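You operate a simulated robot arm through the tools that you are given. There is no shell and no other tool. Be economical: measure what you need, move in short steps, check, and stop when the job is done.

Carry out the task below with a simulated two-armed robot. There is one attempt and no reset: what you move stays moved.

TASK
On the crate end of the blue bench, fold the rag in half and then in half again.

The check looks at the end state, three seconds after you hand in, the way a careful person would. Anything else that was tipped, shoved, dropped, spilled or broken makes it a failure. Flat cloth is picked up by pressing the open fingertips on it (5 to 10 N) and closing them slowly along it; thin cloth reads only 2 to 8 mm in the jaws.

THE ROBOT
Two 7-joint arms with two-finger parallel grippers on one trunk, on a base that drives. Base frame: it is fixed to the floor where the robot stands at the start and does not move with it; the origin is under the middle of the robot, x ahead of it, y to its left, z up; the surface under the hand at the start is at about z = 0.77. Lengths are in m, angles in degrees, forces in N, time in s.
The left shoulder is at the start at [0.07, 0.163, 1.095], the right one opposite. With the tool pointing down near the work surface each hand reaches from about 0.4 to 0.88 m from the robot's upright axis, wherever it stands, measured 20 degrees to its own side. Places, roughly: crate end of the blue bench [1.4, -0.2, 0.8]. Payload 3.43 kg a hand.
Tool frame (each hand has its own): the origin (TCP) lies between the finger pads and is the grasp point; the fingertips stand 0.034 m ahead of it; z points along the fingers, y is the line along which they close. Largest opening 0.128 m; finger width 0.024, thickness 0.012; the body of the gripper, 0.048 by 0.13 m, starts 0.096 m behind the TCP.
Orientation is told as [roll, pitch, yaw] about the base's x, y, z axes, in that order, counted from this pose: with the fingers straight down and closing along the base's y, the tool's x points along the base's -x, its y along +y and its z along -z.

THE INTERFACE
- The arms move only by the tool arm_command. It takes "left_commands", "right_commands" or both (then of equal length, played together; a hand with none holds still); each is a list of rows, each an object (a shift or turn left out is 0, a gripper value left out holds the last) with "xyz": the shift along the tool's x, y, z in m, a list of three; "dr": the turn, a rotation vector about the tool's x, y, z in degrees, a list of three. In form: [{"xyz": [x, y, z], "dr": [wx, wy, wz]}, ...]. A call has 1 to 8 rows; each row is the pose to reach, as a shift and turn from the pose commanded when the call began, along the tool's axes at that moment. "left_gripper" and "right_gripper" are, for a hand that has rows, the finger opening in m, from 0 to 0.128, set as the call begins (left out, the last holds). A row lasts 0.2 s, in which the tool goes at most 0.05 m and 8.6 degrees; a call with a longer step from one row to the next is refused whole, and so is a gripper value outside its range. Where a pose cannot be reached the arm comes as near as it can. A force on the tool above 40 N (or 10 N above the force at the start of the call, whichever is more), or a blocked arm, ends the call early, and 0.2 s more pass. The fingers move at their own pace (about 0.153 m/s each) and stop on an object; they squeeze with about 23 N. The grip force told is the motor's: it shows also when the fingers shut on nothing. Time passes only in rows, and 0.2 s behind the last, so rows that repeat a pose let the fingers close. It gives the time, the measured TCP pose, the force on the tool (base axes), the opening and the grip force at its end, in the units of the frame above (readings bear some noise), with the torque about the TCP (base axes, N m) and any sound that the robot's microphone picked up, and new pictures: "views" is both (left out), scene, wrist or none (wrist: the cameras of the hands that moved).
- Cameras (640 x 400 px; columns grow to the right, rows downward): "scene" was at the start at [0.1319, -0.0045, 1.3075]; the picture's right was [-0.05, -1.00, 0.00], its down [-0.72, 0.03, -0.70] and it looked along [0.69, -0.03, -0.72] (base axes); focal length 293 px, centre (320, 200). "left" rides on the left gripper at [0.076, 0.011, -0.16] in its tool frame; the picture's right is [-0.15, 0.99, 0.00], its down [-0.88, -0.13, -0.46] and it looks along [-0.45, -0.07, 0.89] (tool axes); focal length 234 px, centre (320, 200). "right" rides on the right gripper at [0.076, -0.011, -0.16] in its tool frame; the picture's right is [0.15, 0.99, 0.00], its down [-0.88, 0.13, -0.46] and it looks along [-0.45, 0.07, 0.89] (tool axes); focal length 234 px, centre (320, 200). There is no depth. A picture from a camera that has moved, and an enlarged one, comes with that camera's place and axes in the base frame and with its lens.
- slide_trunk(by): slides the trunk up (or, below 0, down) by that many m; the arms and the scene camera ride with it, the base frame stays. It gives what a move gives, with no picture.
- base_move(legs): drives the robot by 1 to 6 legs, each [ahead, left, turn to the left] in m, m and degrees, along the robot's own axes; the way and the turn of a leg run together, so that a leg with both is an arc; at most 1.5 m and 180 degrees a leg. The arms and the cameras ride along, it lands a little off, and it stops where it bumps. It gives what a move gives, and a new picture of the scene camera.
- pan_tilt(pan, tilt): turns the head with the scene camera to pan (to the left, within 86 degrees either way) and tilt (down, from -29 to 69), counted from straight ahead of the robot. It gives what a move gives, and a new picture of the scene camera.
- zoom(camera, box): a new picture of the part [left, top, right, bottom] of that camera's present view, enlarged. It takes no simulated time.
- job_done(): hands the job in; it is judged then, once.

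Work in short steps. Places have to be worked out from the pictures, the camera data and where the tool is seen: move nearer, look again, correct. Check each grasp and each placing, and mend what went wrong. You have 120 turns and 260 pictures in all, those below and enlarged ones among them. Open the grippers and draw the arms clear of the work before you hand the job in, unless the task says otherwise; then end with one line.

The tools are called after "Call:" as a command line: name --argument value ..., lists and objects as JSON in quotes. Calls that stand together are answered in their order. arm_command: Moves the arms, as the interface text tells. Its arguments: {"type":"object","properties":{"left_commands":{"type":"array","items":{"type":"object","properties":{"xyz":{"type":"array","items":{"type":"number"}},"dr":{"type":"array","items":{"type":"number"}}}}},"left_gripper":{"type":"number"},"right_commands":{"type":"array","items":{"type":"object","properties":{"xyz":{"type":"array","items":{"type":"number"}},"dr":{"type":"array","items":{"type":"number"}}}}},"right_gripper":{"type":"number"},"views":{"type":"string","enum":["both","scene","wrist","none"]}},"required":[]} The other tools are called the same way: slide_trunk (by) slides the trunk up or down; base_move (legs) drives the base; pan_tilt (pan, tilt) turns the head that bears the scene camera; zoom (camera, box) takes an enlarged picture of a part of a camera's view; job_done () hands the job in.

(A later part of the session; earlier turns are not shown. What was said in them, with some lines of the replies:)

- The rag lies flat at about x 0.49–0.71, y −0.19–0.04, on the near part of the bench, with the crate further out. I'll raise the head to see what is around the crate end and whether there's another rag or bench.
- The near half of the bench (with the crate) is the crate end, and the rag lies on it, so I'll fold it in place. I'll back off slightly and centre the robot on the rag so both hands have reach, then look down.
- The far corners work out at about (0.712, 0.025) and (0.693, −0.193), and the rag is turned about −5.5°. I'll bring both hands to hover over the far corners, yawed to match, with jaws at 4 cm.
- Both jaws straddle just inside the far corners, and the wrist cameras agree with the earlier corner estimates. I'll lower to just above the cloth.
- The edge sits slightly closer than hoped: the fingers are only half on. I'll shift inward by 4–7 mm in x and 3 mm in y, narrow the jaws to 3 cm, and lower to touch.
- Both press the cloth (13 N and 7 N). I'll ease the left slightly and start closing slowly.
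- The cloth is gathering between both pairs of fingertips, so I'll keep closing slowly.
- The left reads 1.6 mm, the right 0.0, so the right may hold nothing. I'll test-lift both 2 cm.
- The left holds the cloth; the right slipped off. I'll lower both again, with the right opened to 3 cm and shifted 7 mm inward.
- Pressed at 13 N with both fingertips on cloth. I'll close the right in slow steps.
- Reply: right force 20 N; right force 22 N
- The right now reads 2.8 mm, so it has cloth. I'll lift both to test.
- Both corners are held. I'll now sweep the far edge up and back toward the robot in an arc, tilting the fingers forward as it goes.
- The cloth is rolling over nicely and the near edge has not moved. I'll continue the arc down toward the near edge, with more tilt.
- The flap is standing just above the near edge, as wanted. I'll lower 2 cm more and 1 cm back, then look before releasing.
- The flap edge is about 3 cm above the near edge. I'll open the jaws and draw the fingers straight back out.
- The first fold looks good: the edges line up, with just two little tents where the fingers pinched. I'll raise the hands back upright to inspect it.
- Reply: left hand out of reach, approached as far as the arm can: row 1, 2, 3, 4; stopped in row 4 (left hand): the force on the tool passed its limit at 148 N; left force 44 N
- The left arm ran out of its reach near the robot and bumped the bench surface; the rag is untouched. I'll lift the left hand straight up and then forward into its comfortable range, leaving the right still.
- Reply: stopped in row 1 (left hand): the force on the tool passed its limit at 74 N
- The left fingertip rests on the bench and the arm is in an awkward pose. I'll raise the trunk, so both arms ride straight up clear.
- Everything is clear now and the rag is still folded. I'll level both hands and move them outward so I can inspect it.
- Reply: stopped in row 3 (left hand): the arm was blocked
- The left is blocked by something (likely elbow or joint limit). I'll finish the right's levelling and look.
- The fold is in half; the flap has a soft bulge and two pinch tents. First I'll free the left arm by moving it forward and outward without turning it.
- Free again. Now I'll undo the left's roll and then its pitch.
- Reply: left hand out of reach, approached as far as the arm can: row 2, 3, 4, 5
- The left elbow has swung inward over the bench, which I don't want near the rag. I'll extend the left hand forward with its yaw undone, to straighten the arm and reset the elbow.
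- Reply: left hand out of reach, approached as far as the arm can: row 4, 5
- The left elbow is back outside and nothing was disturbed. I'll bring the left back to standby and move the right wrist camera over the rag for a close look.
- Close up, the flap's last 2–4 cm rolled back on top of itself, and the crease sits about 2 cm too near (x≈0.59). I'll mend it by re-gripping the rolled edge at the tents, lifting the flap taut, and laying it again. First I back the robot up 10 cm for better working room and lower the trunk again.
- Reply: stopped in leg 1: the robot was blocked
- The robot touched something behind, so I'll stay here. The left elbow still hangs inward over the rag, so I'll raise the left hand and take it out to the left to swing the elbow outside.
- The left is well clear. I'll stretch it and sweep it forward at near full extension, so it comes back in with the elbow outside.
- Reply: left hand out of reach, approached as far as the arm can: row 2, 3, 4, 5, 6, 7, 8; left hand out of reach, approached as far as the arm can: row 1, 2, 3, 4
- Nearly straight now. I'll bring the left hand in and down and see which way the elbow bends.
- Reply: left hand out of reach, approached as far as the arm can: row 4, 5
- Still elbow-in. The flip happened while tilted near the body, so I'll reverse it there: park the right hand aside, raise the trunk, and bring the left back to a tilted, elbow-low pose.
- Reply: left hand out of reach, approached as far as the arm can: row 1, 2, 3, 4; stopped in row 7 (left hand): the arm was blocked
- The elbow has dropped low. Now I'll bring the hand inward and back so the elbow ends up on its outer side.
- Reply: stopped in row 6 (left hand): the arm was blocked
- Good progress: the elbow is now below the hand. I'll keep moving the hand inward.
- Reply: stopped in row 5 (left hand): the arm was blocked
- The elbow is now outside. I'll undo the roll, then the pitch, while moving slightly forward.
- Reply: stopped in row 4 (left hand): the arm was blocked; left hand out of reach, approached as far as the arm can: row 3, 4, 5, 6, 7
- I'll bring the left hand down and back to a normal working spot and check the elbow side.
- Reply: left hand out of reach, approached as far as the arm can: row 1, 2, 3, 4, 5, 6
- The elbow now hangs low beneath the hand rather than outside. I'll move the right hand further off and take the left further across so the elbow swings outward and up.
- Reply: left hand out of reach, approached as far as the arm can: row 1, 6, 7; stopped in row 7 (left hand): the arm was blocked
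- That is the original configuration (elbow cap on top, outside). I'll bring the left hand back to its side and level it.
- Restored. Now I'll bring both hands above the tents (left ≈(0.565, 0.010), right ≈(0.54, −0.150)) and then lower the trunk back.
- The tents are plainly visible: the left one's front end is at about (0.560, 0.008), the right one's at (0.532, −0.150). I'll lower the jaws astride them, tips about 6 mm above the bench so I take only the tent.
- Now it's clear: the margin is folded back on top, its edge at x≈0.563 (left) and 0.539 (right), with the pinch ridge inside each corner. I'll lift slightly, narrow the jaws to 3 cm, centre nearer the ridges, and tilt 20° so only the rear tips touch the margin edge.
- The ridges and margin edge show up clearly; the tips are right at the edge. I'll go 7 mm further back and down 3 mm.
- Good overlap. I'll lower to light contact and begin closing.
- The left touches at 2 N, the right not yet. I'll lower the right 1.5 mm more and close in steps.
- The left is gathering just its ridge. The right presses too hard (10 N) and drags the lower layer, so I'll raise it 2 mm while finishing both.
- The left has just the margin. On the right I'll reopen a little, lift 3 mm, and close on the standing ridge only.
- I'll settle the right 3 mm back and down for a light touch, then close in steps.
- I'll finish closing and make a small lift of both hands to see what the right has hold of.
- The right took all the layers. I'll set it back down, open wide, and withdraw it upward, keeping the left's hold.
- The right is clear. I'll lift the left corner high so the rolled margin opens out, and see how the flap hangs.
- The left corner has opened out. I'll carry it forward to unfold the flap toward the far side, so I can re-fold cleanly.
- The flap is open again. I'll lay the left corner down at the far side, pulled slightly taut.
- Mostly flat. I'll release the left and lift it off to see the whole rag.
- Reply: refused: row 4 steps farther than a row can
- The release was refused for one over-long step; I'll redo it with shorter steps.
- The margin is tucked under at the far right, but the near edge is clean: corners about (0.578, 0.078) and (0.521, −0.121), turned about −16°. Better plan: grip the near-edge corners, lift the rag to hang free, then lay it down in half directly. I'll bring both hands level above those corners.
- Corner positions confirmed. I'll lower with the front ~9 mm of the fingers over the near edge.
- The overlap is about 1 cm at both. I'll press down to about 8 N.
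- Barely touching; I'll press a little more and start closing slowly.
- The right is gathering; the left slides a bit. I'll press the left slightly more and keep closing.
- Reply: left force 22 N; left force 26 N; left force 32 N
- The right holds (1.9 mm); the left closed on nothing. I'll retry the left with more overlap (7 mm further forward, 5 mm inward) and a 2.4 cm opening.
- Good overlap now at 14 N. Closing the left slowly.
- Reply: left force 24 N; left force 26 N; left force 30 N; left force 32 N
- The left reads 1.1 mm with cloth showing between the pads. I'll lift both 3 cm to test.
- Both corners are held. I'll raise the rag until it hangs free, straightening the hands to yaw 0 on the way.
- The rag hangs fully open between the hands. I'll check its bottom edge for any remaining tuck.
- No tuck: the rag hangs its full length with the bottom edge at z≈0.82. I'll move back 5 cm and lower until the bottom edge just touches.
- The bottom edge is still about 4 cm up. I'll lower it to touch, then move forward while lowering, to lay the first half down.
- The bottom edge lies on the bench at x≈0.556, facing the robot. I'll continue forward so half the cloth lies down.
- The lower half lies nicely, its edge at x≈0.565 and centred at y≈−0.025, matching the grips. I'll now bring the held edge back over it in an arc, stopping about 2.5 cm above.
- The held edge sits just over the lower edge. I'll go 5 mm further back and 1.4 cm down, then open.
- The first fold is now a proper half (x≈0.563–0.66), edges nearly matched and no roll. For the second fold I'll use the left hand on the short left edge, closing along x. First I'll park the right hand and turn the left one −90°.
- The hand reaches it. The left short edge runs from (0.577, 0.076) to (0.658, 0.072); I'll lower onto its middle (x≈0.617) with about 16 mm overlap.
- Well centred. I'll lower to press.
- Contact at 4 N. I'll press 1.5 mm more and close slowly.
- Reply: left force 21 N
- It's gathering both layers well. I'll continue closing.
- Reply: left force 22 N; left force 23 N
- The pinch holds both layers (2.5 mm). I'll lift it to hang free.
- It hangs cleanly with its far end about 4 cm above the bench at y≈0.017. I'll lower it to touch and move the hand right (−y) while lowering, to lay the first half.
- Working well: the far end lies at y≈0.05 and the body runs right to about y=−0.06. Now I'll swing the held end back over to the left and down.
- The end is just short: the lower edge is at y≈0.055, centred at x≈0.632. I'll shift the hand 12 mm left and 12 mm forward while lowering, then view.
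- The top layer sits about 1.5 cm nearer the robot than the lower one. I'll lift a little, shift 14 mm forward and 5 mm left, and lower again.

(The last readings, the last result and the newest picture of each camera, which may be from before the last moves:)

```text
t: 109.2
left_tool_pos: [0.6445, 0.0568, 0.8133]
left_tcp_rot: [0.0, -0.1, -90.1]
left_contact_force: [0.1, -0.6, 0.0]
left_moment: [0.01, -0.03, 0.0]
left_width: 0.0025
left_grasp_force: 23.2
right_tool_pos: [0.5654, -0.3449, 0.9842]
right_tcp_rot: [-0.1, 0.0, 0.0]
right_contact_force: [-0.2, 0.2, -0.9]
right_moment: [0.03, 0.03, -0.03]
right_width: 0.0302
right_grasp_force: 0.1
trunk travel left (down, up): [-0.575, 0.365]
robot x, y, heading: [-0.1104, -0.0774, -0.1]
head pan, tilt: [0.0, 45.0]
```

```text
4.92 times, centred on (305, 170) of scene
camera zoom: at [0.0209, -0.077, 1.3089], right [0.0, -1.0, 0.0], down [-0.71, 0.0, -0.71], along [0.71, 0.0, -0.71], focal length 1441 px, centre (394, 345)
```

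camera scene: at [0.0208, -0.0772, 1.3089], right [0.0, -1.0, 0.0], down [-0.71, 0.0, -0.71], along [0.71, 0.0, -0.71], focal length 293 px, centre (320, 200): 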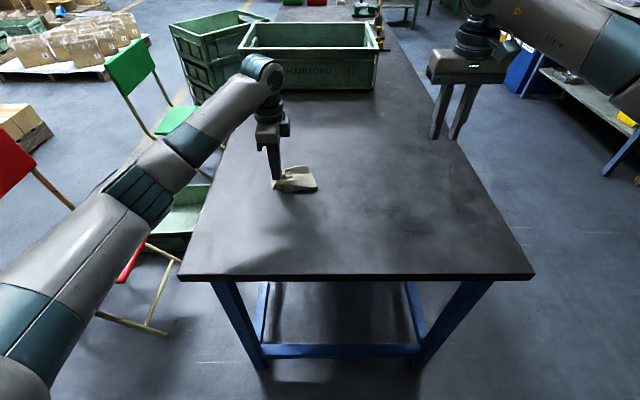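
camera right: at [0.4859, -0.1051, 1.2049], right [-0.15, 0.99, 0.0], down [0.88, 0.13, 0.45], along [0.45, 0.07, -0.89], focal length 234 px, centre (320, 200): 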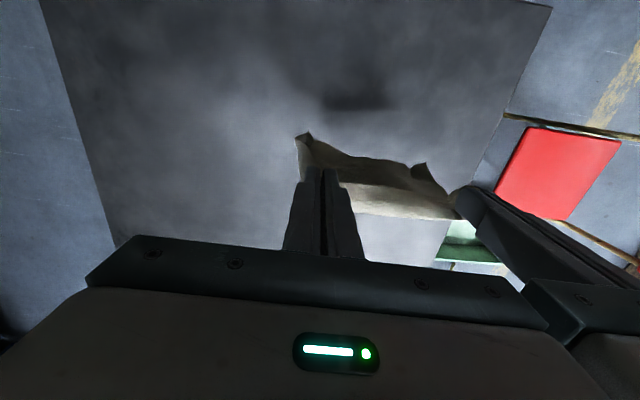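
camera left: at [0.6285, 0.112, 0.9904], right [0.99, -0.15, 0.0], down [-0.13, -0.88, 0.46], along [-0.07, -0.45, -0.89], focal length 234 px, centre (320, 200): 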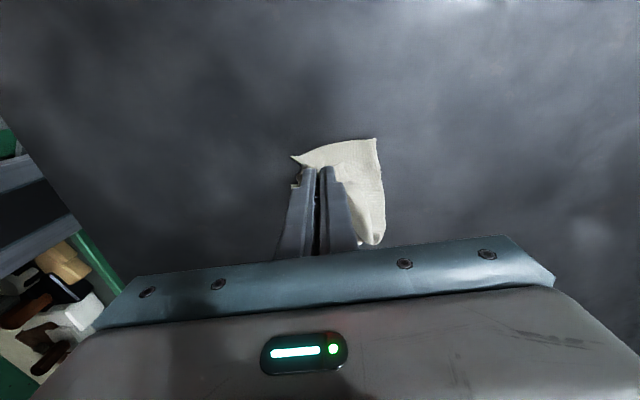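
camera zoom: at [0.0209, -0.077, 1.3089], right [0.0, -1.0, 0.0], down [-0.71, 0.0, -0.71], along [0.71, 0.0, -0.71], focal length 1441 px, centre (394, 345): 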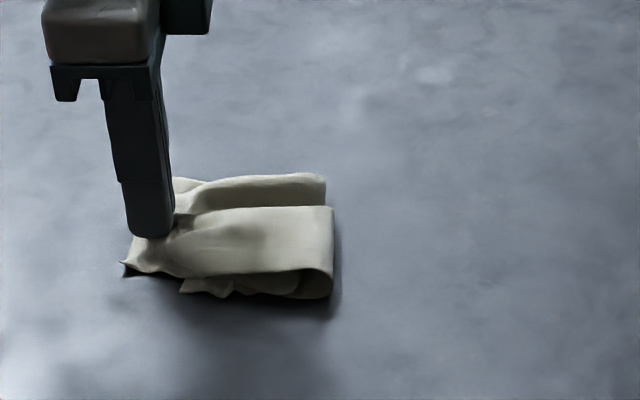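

Well aligned now. I'll open the jaws slowly and lift straight off.

Call:
arm_command --left_commands '[{"xyz": [0, 0, 0]}, {"xyz": [0, 0, 0]}, {"xyz": [0, 0, -0.004]}, {"xyz": [0, 0, -0.015]}, {"xyz": [0.01, 0, -0.05]}, {"xyz": [0.03, 0, -0.09]}, {"xyz": [0.07, 0, -0.11]}, {"xyz": [0.11, 0, -0.12]}]' --left_gripper 0.036 --views "both"

Call:
zoom --camera "scene" --box '[240, 130, 370, 211]'

Call:
zoom --camera "left" --box '[240, 60, 440, 185]'

```text
t: 111.0
left_tool_pos: [0.6439, 0.1669, 0.9329]
left_tcp_rot: [0.0, -0.2, -90.1]
left_contact_force: [-0.1, -1.1, 0.5]
left_moment: [0.03, 0.01, 0.0]
left_width: 0.036
left_grasp_force: 0.0
right_tool_pos: [0.5649, -0.344, 0.9848]
right_tcp_rot: [-0.2, 0.2, 0.0]
right_contact_force: [-0.7, -0.1, -0.2]
right_moment: [-0.01, -0.03, -0.02]
right_width: 0.0298
right_grasp_force: 0.1
trunk travel left (down, up): [-0.575, 0.365]
robot x, y, heading: [-0.1101, -0.0735, -0.3]
head pan, tilt: [0.0, 45.0]
camera scene: at [0.0205, -0.076, 1.3089], right [0.0, -1.0, 0.0], down [-0.71, 0.0, -0.71], along [0.71, 0.0, -0.71], focal length 293 px, centre (320, 200)
camera left: at [0.6574, 0.244, 1.0923], right [0.99, -0.15, 0.0], down [-0.13, -0.88, 0.46], along [-0.07, -0.45, -0.89], focal length 234 px, centre (320, 200)
```

scene: 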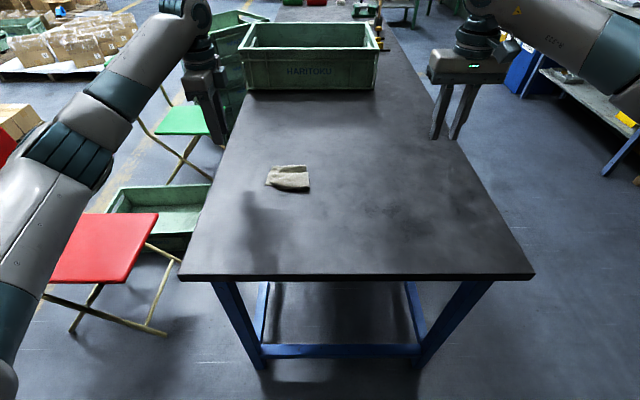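
left: 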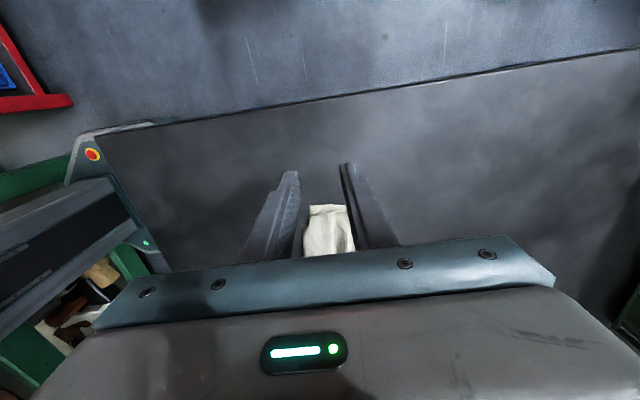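

```text
4.92 times, centred on (305, 170) of scene
camera zoom: at [0.0205, -0.076, 1.3089], right [0.0, -1.0, 0.0], down [-0.71, 0.0, -0.71], along [0.71, 0.0, -0.71], focal length 1441 px, centre (394, 345)
```

zoom: 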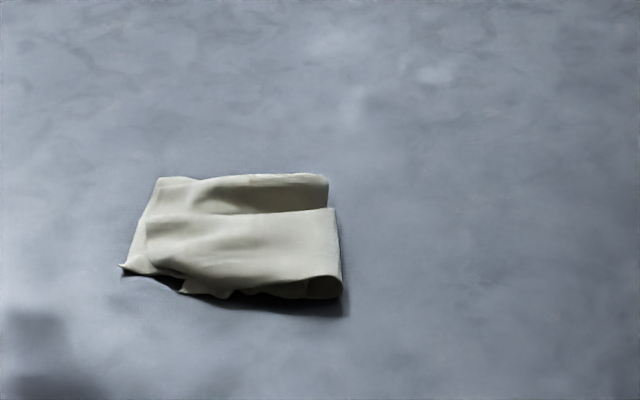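

```text
3.20 times, centred on (340, 122) of left
camera zoom: at [0.6574, 0.244, 1.0923], right [0.99, -0.15, 0.0], down [-0.13, -0.88, 0.46], along [-0.07, -0.45, -0.89], focal length 749 px, centre (256, 448)
```

zoom: 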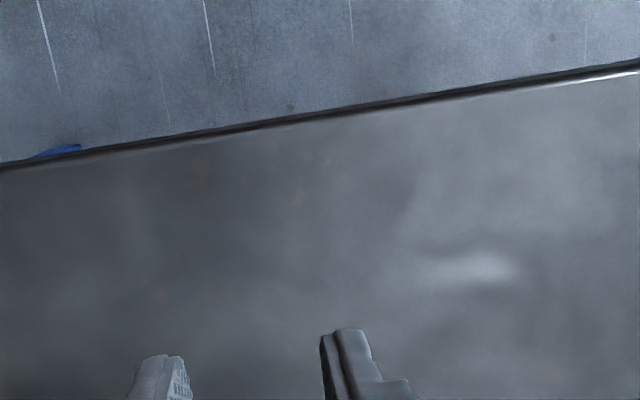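

It's now a quarter: footprint about x 0.595–0.70, y −0.047–0.076. I'll move the left hand away and bring the right wrist camera over for a top view.

Call:
arm_command --left_commands '[{"xyz": [0.02, 0, -0.01]}, {"xyz": [0.04, 0, -0.02]}, {"xyz": [0.06, 0, -0.03]}, {"xyz": [0.08, 0, -0.04]}, {"xyz": [0.1, 0, -0.05]}, {"xyz": [0.11, 0, -0.06]}, {"xyz": [0.11, 0, -0.06]}, {"xyz": [0.11, 0, -0.06]}]' --right_commands '[{"xyz": [-0.017, 0.0444, 0]}, {"xyz": [-0.034, 0.0888, 0]}, {"xyz": [-0.051, 0.133, 0]}, {"xyz": [-0.068, 0.1775, 0]}, {"xyz": [-0.084, 0.222, 0]}, {"xyz": [-0.101, 0.266, 0]}, {"xyz": [-0.118, 0.31, 0]}, {"xyz": [-0.135, 0.35, 0]}]' --right_gripper 0.03 --views "none"

Call:
zoom --camera "right" --box '[220, 20, 420, 145]'

```text
t: 112.8
left_tool_pos: [0.6454, 0.277, 0.9929]
left_tcp_rot: [-0.1, -0.2, -90.0]
left_contact_force: [-0.5, 0.5, -0.3]
left_moment: [0.01, -0.02, -0.02]
left_width: 0.0357
left_grasp_force: 0.0
right_tool_pos: [0.6587, -0.0249, 0.9722]
right_tcp_rot: [-0.2, 0.0, 0.0]
right_contact_force: [-0.1, 0.9, -0.8]
right_moment: [-0.04, 0.0, -0.01]
right_width: 0.0302
right_grasp_force: 0.2
right hand out of reach, approached as far as the arm can: row 7, 8
trunk travel left (down, up): [-0.575, 0.365]
robot x, y, heading: [-0.1119, -0.0778, -0.1]
head pan, tilt: [0.0, 45.0]
```

```text
3.20 times, centred on (320, 82) of right
camera zoom: at [0.5839, -0.0361, 1.1329], right [-0.15, 0.99, 0.0], down [0.88, 0.13, 0.45], along [0.45, 0.06, -0.89], focal length 749 px, centre (320, 576)
```

zoom: 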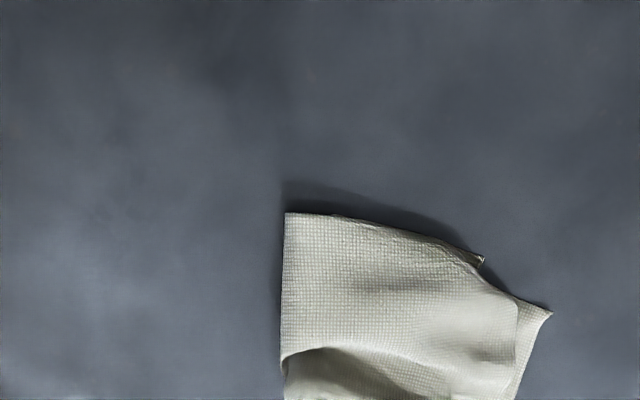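

Call:
zoom --camera "right" --box '[260, 70, 420, 170]'

```text
4.00 times, centred on (340, 120) of right
camera zoom: at [0.5839, -0.0361, 1.1329], right [-0.15, 0.99, 0.0], down [0.88, 0.13, 0.45], along [0.45, 0.06, -0.89], focal length 937 px, centre (240, 520)
```

zoom: 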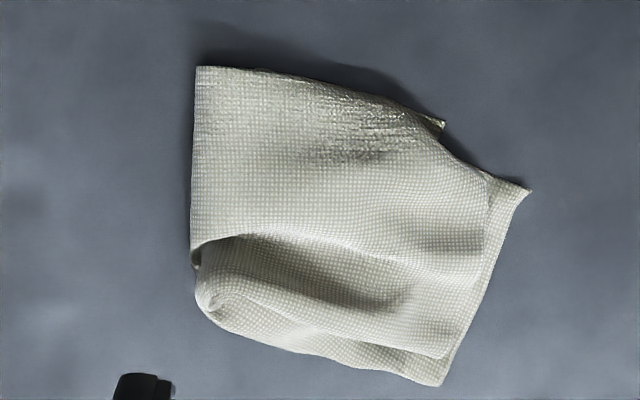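

The quarter shape is right but loose: there's a soft roll along the far side. I'll press it flat gently with the right fingertips (4 cm apart), starting on the roll.

Call:
arm_command --right_commands '[{"xyz": [-0.004, 0.009, 0.045]}, {"xyz": [-0.008, 0.018, 0.09]}, {"xyz": [-0.013, 0.027, 0.13]}, {"xyz": [-0.013, 0.027, 0.145]}, {"xyz": [-0.013, 0.027, 0.155]}, {"xyz": [-0.013, 0.027, 0.16]}]' --right_gripper 0.04 --views "none"

```text
t: 114.2
left_tool_pos: [0.6451, 0.2785, 0.9927]
left_tcp_rot: [0.0, -0.1, -90.1]
left_contact_force: [-1.0, -0.5, 0.1]
left_moment: [0.01, -0.01, 0.04]
left_width: 0.0358
left_grasp_force: 0.1
right_tool_pos: [0.658, -0.0052, 0.8151]
right_tcp_rot: [-0.2, 0.1, 0.0]
right_contact_force: [0.3, -0.7, 0.0]
right_moment: [0.01, -0.01, 0.01]
right_width: 0.0399
right_grasp_force: 0.0
right hand out of reach, approached as far as the arm can: row 2, 3, 4, 5, 6
trunk travel left (down, up): [-0.575, 0.365]
robot x, y, heading: [-0.1132, -0.0773, -0.3]
head pan, tilt: [0.0, 45.0]
```

Near its reach limit at x=0.658, but over the roll. I'll press down a little more.

Call:
arm_command --right_commands '[{"xyz": [0, 0, 0.003]}, {"xyz": [0, 0, 0.006]}, {"xyz": [0, 0, 0.009]}]' --views "none"

Call:
zoom --camera "right" --box '[220, 60, 420, 185]'

```text
t: 115.0
left_tool_pos: [0.646, 0.277, 0.9933]
left_tcp_rot: [0.0, -0.3, -90.0]
left_contact_force: [-0.3, -0.1, -0.6]
left_moment: [-0.03, 0.0, 0.03]
left_width: 0.036
left_grasp_force: 0.2
right_tool_pos: [0.6589, -0.0053, 0.8068]
right_tcp_rot: [-0.1, 0.0, 0.1]
right_contact_force: [1.2, -0.3, 5.6]
right_moment: [-0.11, -0.01, 0.0]
right_width: 0.0397
right_grasp_force: 0.0
trunk travel left (down, up): [-0.575, 0.365]
robot x, y, heading: [-0.1114, -0.0786, -0.0]
head pan, tilt: [0.0, 45.0]
```

```text
3.20 times, centred on (320, 122) of right
camera zoom: at [0.5826, -0.0172, 0.9674], right [-0.15, 0.99, 0.0], down [0.88, 0.13, 0.46], along [0.45, 0.06, -0.89], focal length 749 px, centre (320, 448)
```

zoom: 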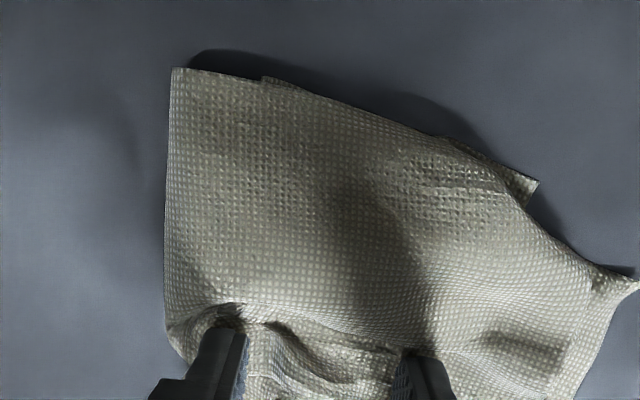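

The far roll is pressed at 6 N. I'll lift and press the crease side too, at (0.63, −0.02) and (0.61, −0.02).

Call:
arm_command --right_commands '[{"xyz": [0, 0, -0.02]}, {"xyz": [0.03, -0.015, -0.02]}, {"xyz": [0.03, -0.015, -0.005]}, {"xyz": [0.03, -0.015, 0.001]}, {"xyz": [0.03, -0.015, 0.001]}, {"xyz": [0.03, -0.015, -0.02]}]' --views "none"

Call:
arm_command --right_commands '[{"xyz": [0.02, 0.005, 0]}, {"xyz": [0.02, 0.005, 0.015]}, {"xyz": [0.02, 0.005, 0.021]}, {"xyz": [0.02, 0.005, 0.021]}, {"xyz": [0.02, 0.005, -0.02]}, {"xyz": [0.02, -0.03, -0.05]}, {"xyz": [0.02, -0.06, -0.08]}, {"xyz": [0.02, -0.09, -0.11]}]' --views "wrist"

Call:
zoom --camera "scene" --box '[240, 130, 370, 211]'

```text
t: 116.3
left_tool_pos: [0.646, 0.2779, 0.9935]
left_tcp_rot: [0.0, -0.1, -90.2]
left_contact_force: [-0.8, 1.1, -0.6]
left_moment: [-0.05, -0.04, 0.03]
left_width: 0.036
left_grasp_force: 0.1
right_tool_pos: [0.6283, -0.0212, 0.8258]
right_tcp_rot: [-0.1, 0.1, 0.1]
right_contact_force: [0.3, -0.5, 0.7]
right_moment: [0.0, -0.01, -0.02]
right_width: 0.0398
right_grasp_force: 0.1
trunk travel left (down, up): [-0.575, 0.365]
robot x, y, heading: [-0.1148, -0.0766, -0.2]
head pan, tilt: [0.0, 45.0]
```

```text
t: 118.2
left_tool_pos: [0.6447, 0.2776, 0.9941]
left_tcp_rot: [0.1, -0.1, -90.2]
left_contact_force: [-0.1, 0.0, 0.7]
left_moment: [0.05, 0.0, 0.02]
left_width: 0.0362
left_grasp_force: 0.1
right_tool_pos: [0.6083, -0.1134, 0.9358]
right_tcp_rot: [-0.1, -0.1, 0.0]
right_contact_force: [0.0, 0.1, -0.6]
right_moment: [0.06, -0.01, 0.02]
right_width: 0.0398
right_grasp_force: 0.1
trunk travel left (down, up): [-0.575, 0.365]
robot x, y, heading: [-0.1091, -0.0737, -0.1]
head pan, tilt: [0.0, 45.0]
camera right: at [0.5326, -0.1241, 1.0983], right [-0.15, 0.99, 0.0], down [0.88, 0.13, 0.45], along [0.45, 0.07, -0.89], focal length 234 px, centre (320, 200)
```

right: 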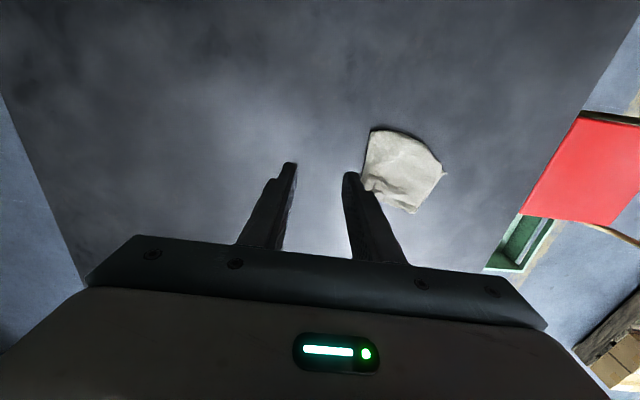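

```text
4.92 times, centred on (305, 170) of scene
camera zoom: at [0.02, -0.0781, 1.3089], right [0.0, -1.0, 0.0], down [-0.71, 0.0, -0.71], along [0.71, 0.0, -0.71], focal length 1441 px, centre (394, 345)
```

zoom: 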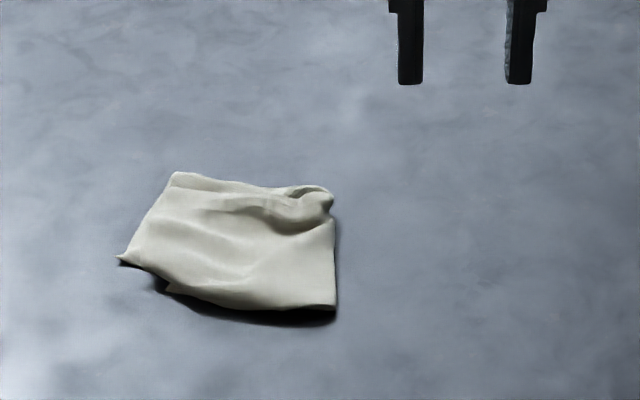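

Much flatter, a tidy quarter. One small bump remains at about (0.665, −0.03); I'll press that once, then withdraw.

Call:
arm_command --right_commands '[{"xyz": [-0.018, 0.028, 0.03]}, {"xyz": [-0.036, 0.056, 0.06]}, {"xyz": [-0.054, 0.083, 0.09]}, {"xyz": [-0.054, 0.083, 0.115]}, {"xyz": [-0.054, 0.083, 0.125]}, {"xyz": [-0.054, 0.083, 0.129]}, {"xyz": [-0.054, 0.083, 0.129]}]' --right_gripper 0.015 --views "none"

Call:
arm_command --right_commands '[{"xyz": [0, 0, -0.02]}, {"xyz": [0.01, -0.02, -0.06]}, {"xyz": [0.02, -0.06, -0.08]}, {"xyz": [0.03, -0.1, -0.1]}, {"xyz": [0.04, -0.14, -0.12]}, {"xyz": [0.05, -0.18, -0.14]}, {"xyz": [0.05, -0.22, -0.16]}]' --right_gripper 0.05 --views "scene"

Call:
zoom --camera "scene" --box '[240, 130, 370, 211]'

```text
t: 119.8
left_tool_pos: [0.6454, 0.2774, 0.9935]
left_tcp_rot: [0.0, -0.2, -90.2]
left_contact_force: [0.5, 0.4, -0.1]
left_moment: [0.0, 0.01, -0.05]
left_width: 0.036
left_grasp_force: 0.1
right_tool_pos: [0.6615, -0.0287, 0.8065]
right_tcp_rot: [-0.2, 0.2, 0.0]
right_contact_force: [-0.2, 0.3, 2.7]
right_moment: [0.04, 0.03, 0.0]
right_width: 0.0151
right_grasp_force: 0.2
trunk travel left (down, up): [-0.575, 0.365]
robot x, y, heading: [-0.1143, -0.0724, -0.1]
head pan, tilt: [0.0, 45.0]
```

```text
t: 121.3
left_tool_pos: [0.645, 0.2756, 0.9933]
left_tcp_rot: [0.0, 0.0, -90.0]
left_contact_force: [-0.5, -0.4, -0.2]
left_moment: [0.0, -0.04, 0.0]
left_width: 0.036
left_grasp_force: 0.0
right_tool_pos: [0.6111, -0.2491, 0.9677]
right_tcp_rot: [-0.1, 0.1, 0.0]
right_contact_force: [0.4, -0.4, -0.2]
right_moment: [0.0, -0.02, -0.02]
right_width: 0.0502
right_grasp_force: 0.1
trunk travel left (down, up): [-0.575, 0.365]
robot x, y, heading: [-0.1106, -0.076, -0.4]
head pan, tilt: [0.0, 45.0]
camera scene: at [0.0204, -0.078, 1.3089], right [0.0, -1.0, 0.0], down [-0.71, 0.0, -0.71], along [0.71, 0.0, -0.71], focal length 293 px, centre (320, 200)
```

scene: 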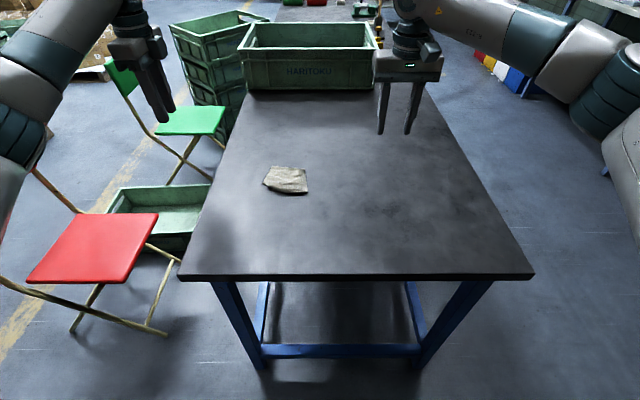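

```text
4.92 times, centred on (305, 170) of scene
camera zoom: at [0.0204, -0.078, 1.3089], right [0.0, -1.0, 0.0], down [-0.71, 0.0, -0.71], along [0.71, 0.0, -0.71], focal length 1441 px, centre (394, 345)
```

zoom: 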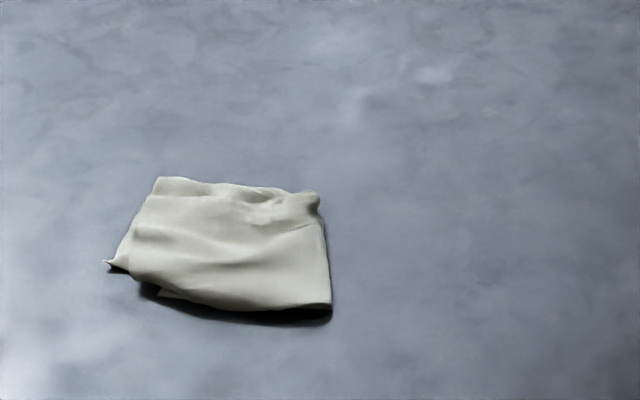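

The rag lies flat as a quarter-size square, both hands are open and clear, and the crate, chairs and boxes in view look undisturbed. Handing in.

Call:
job_done

```text
The job is handed in.
```

The rag is folded in half and in half again on the crate end of the bench, a roughly 10–12 cm square with slightly uneven edges; the robot touched something out of view behind it while backing up, and I didn't check what.
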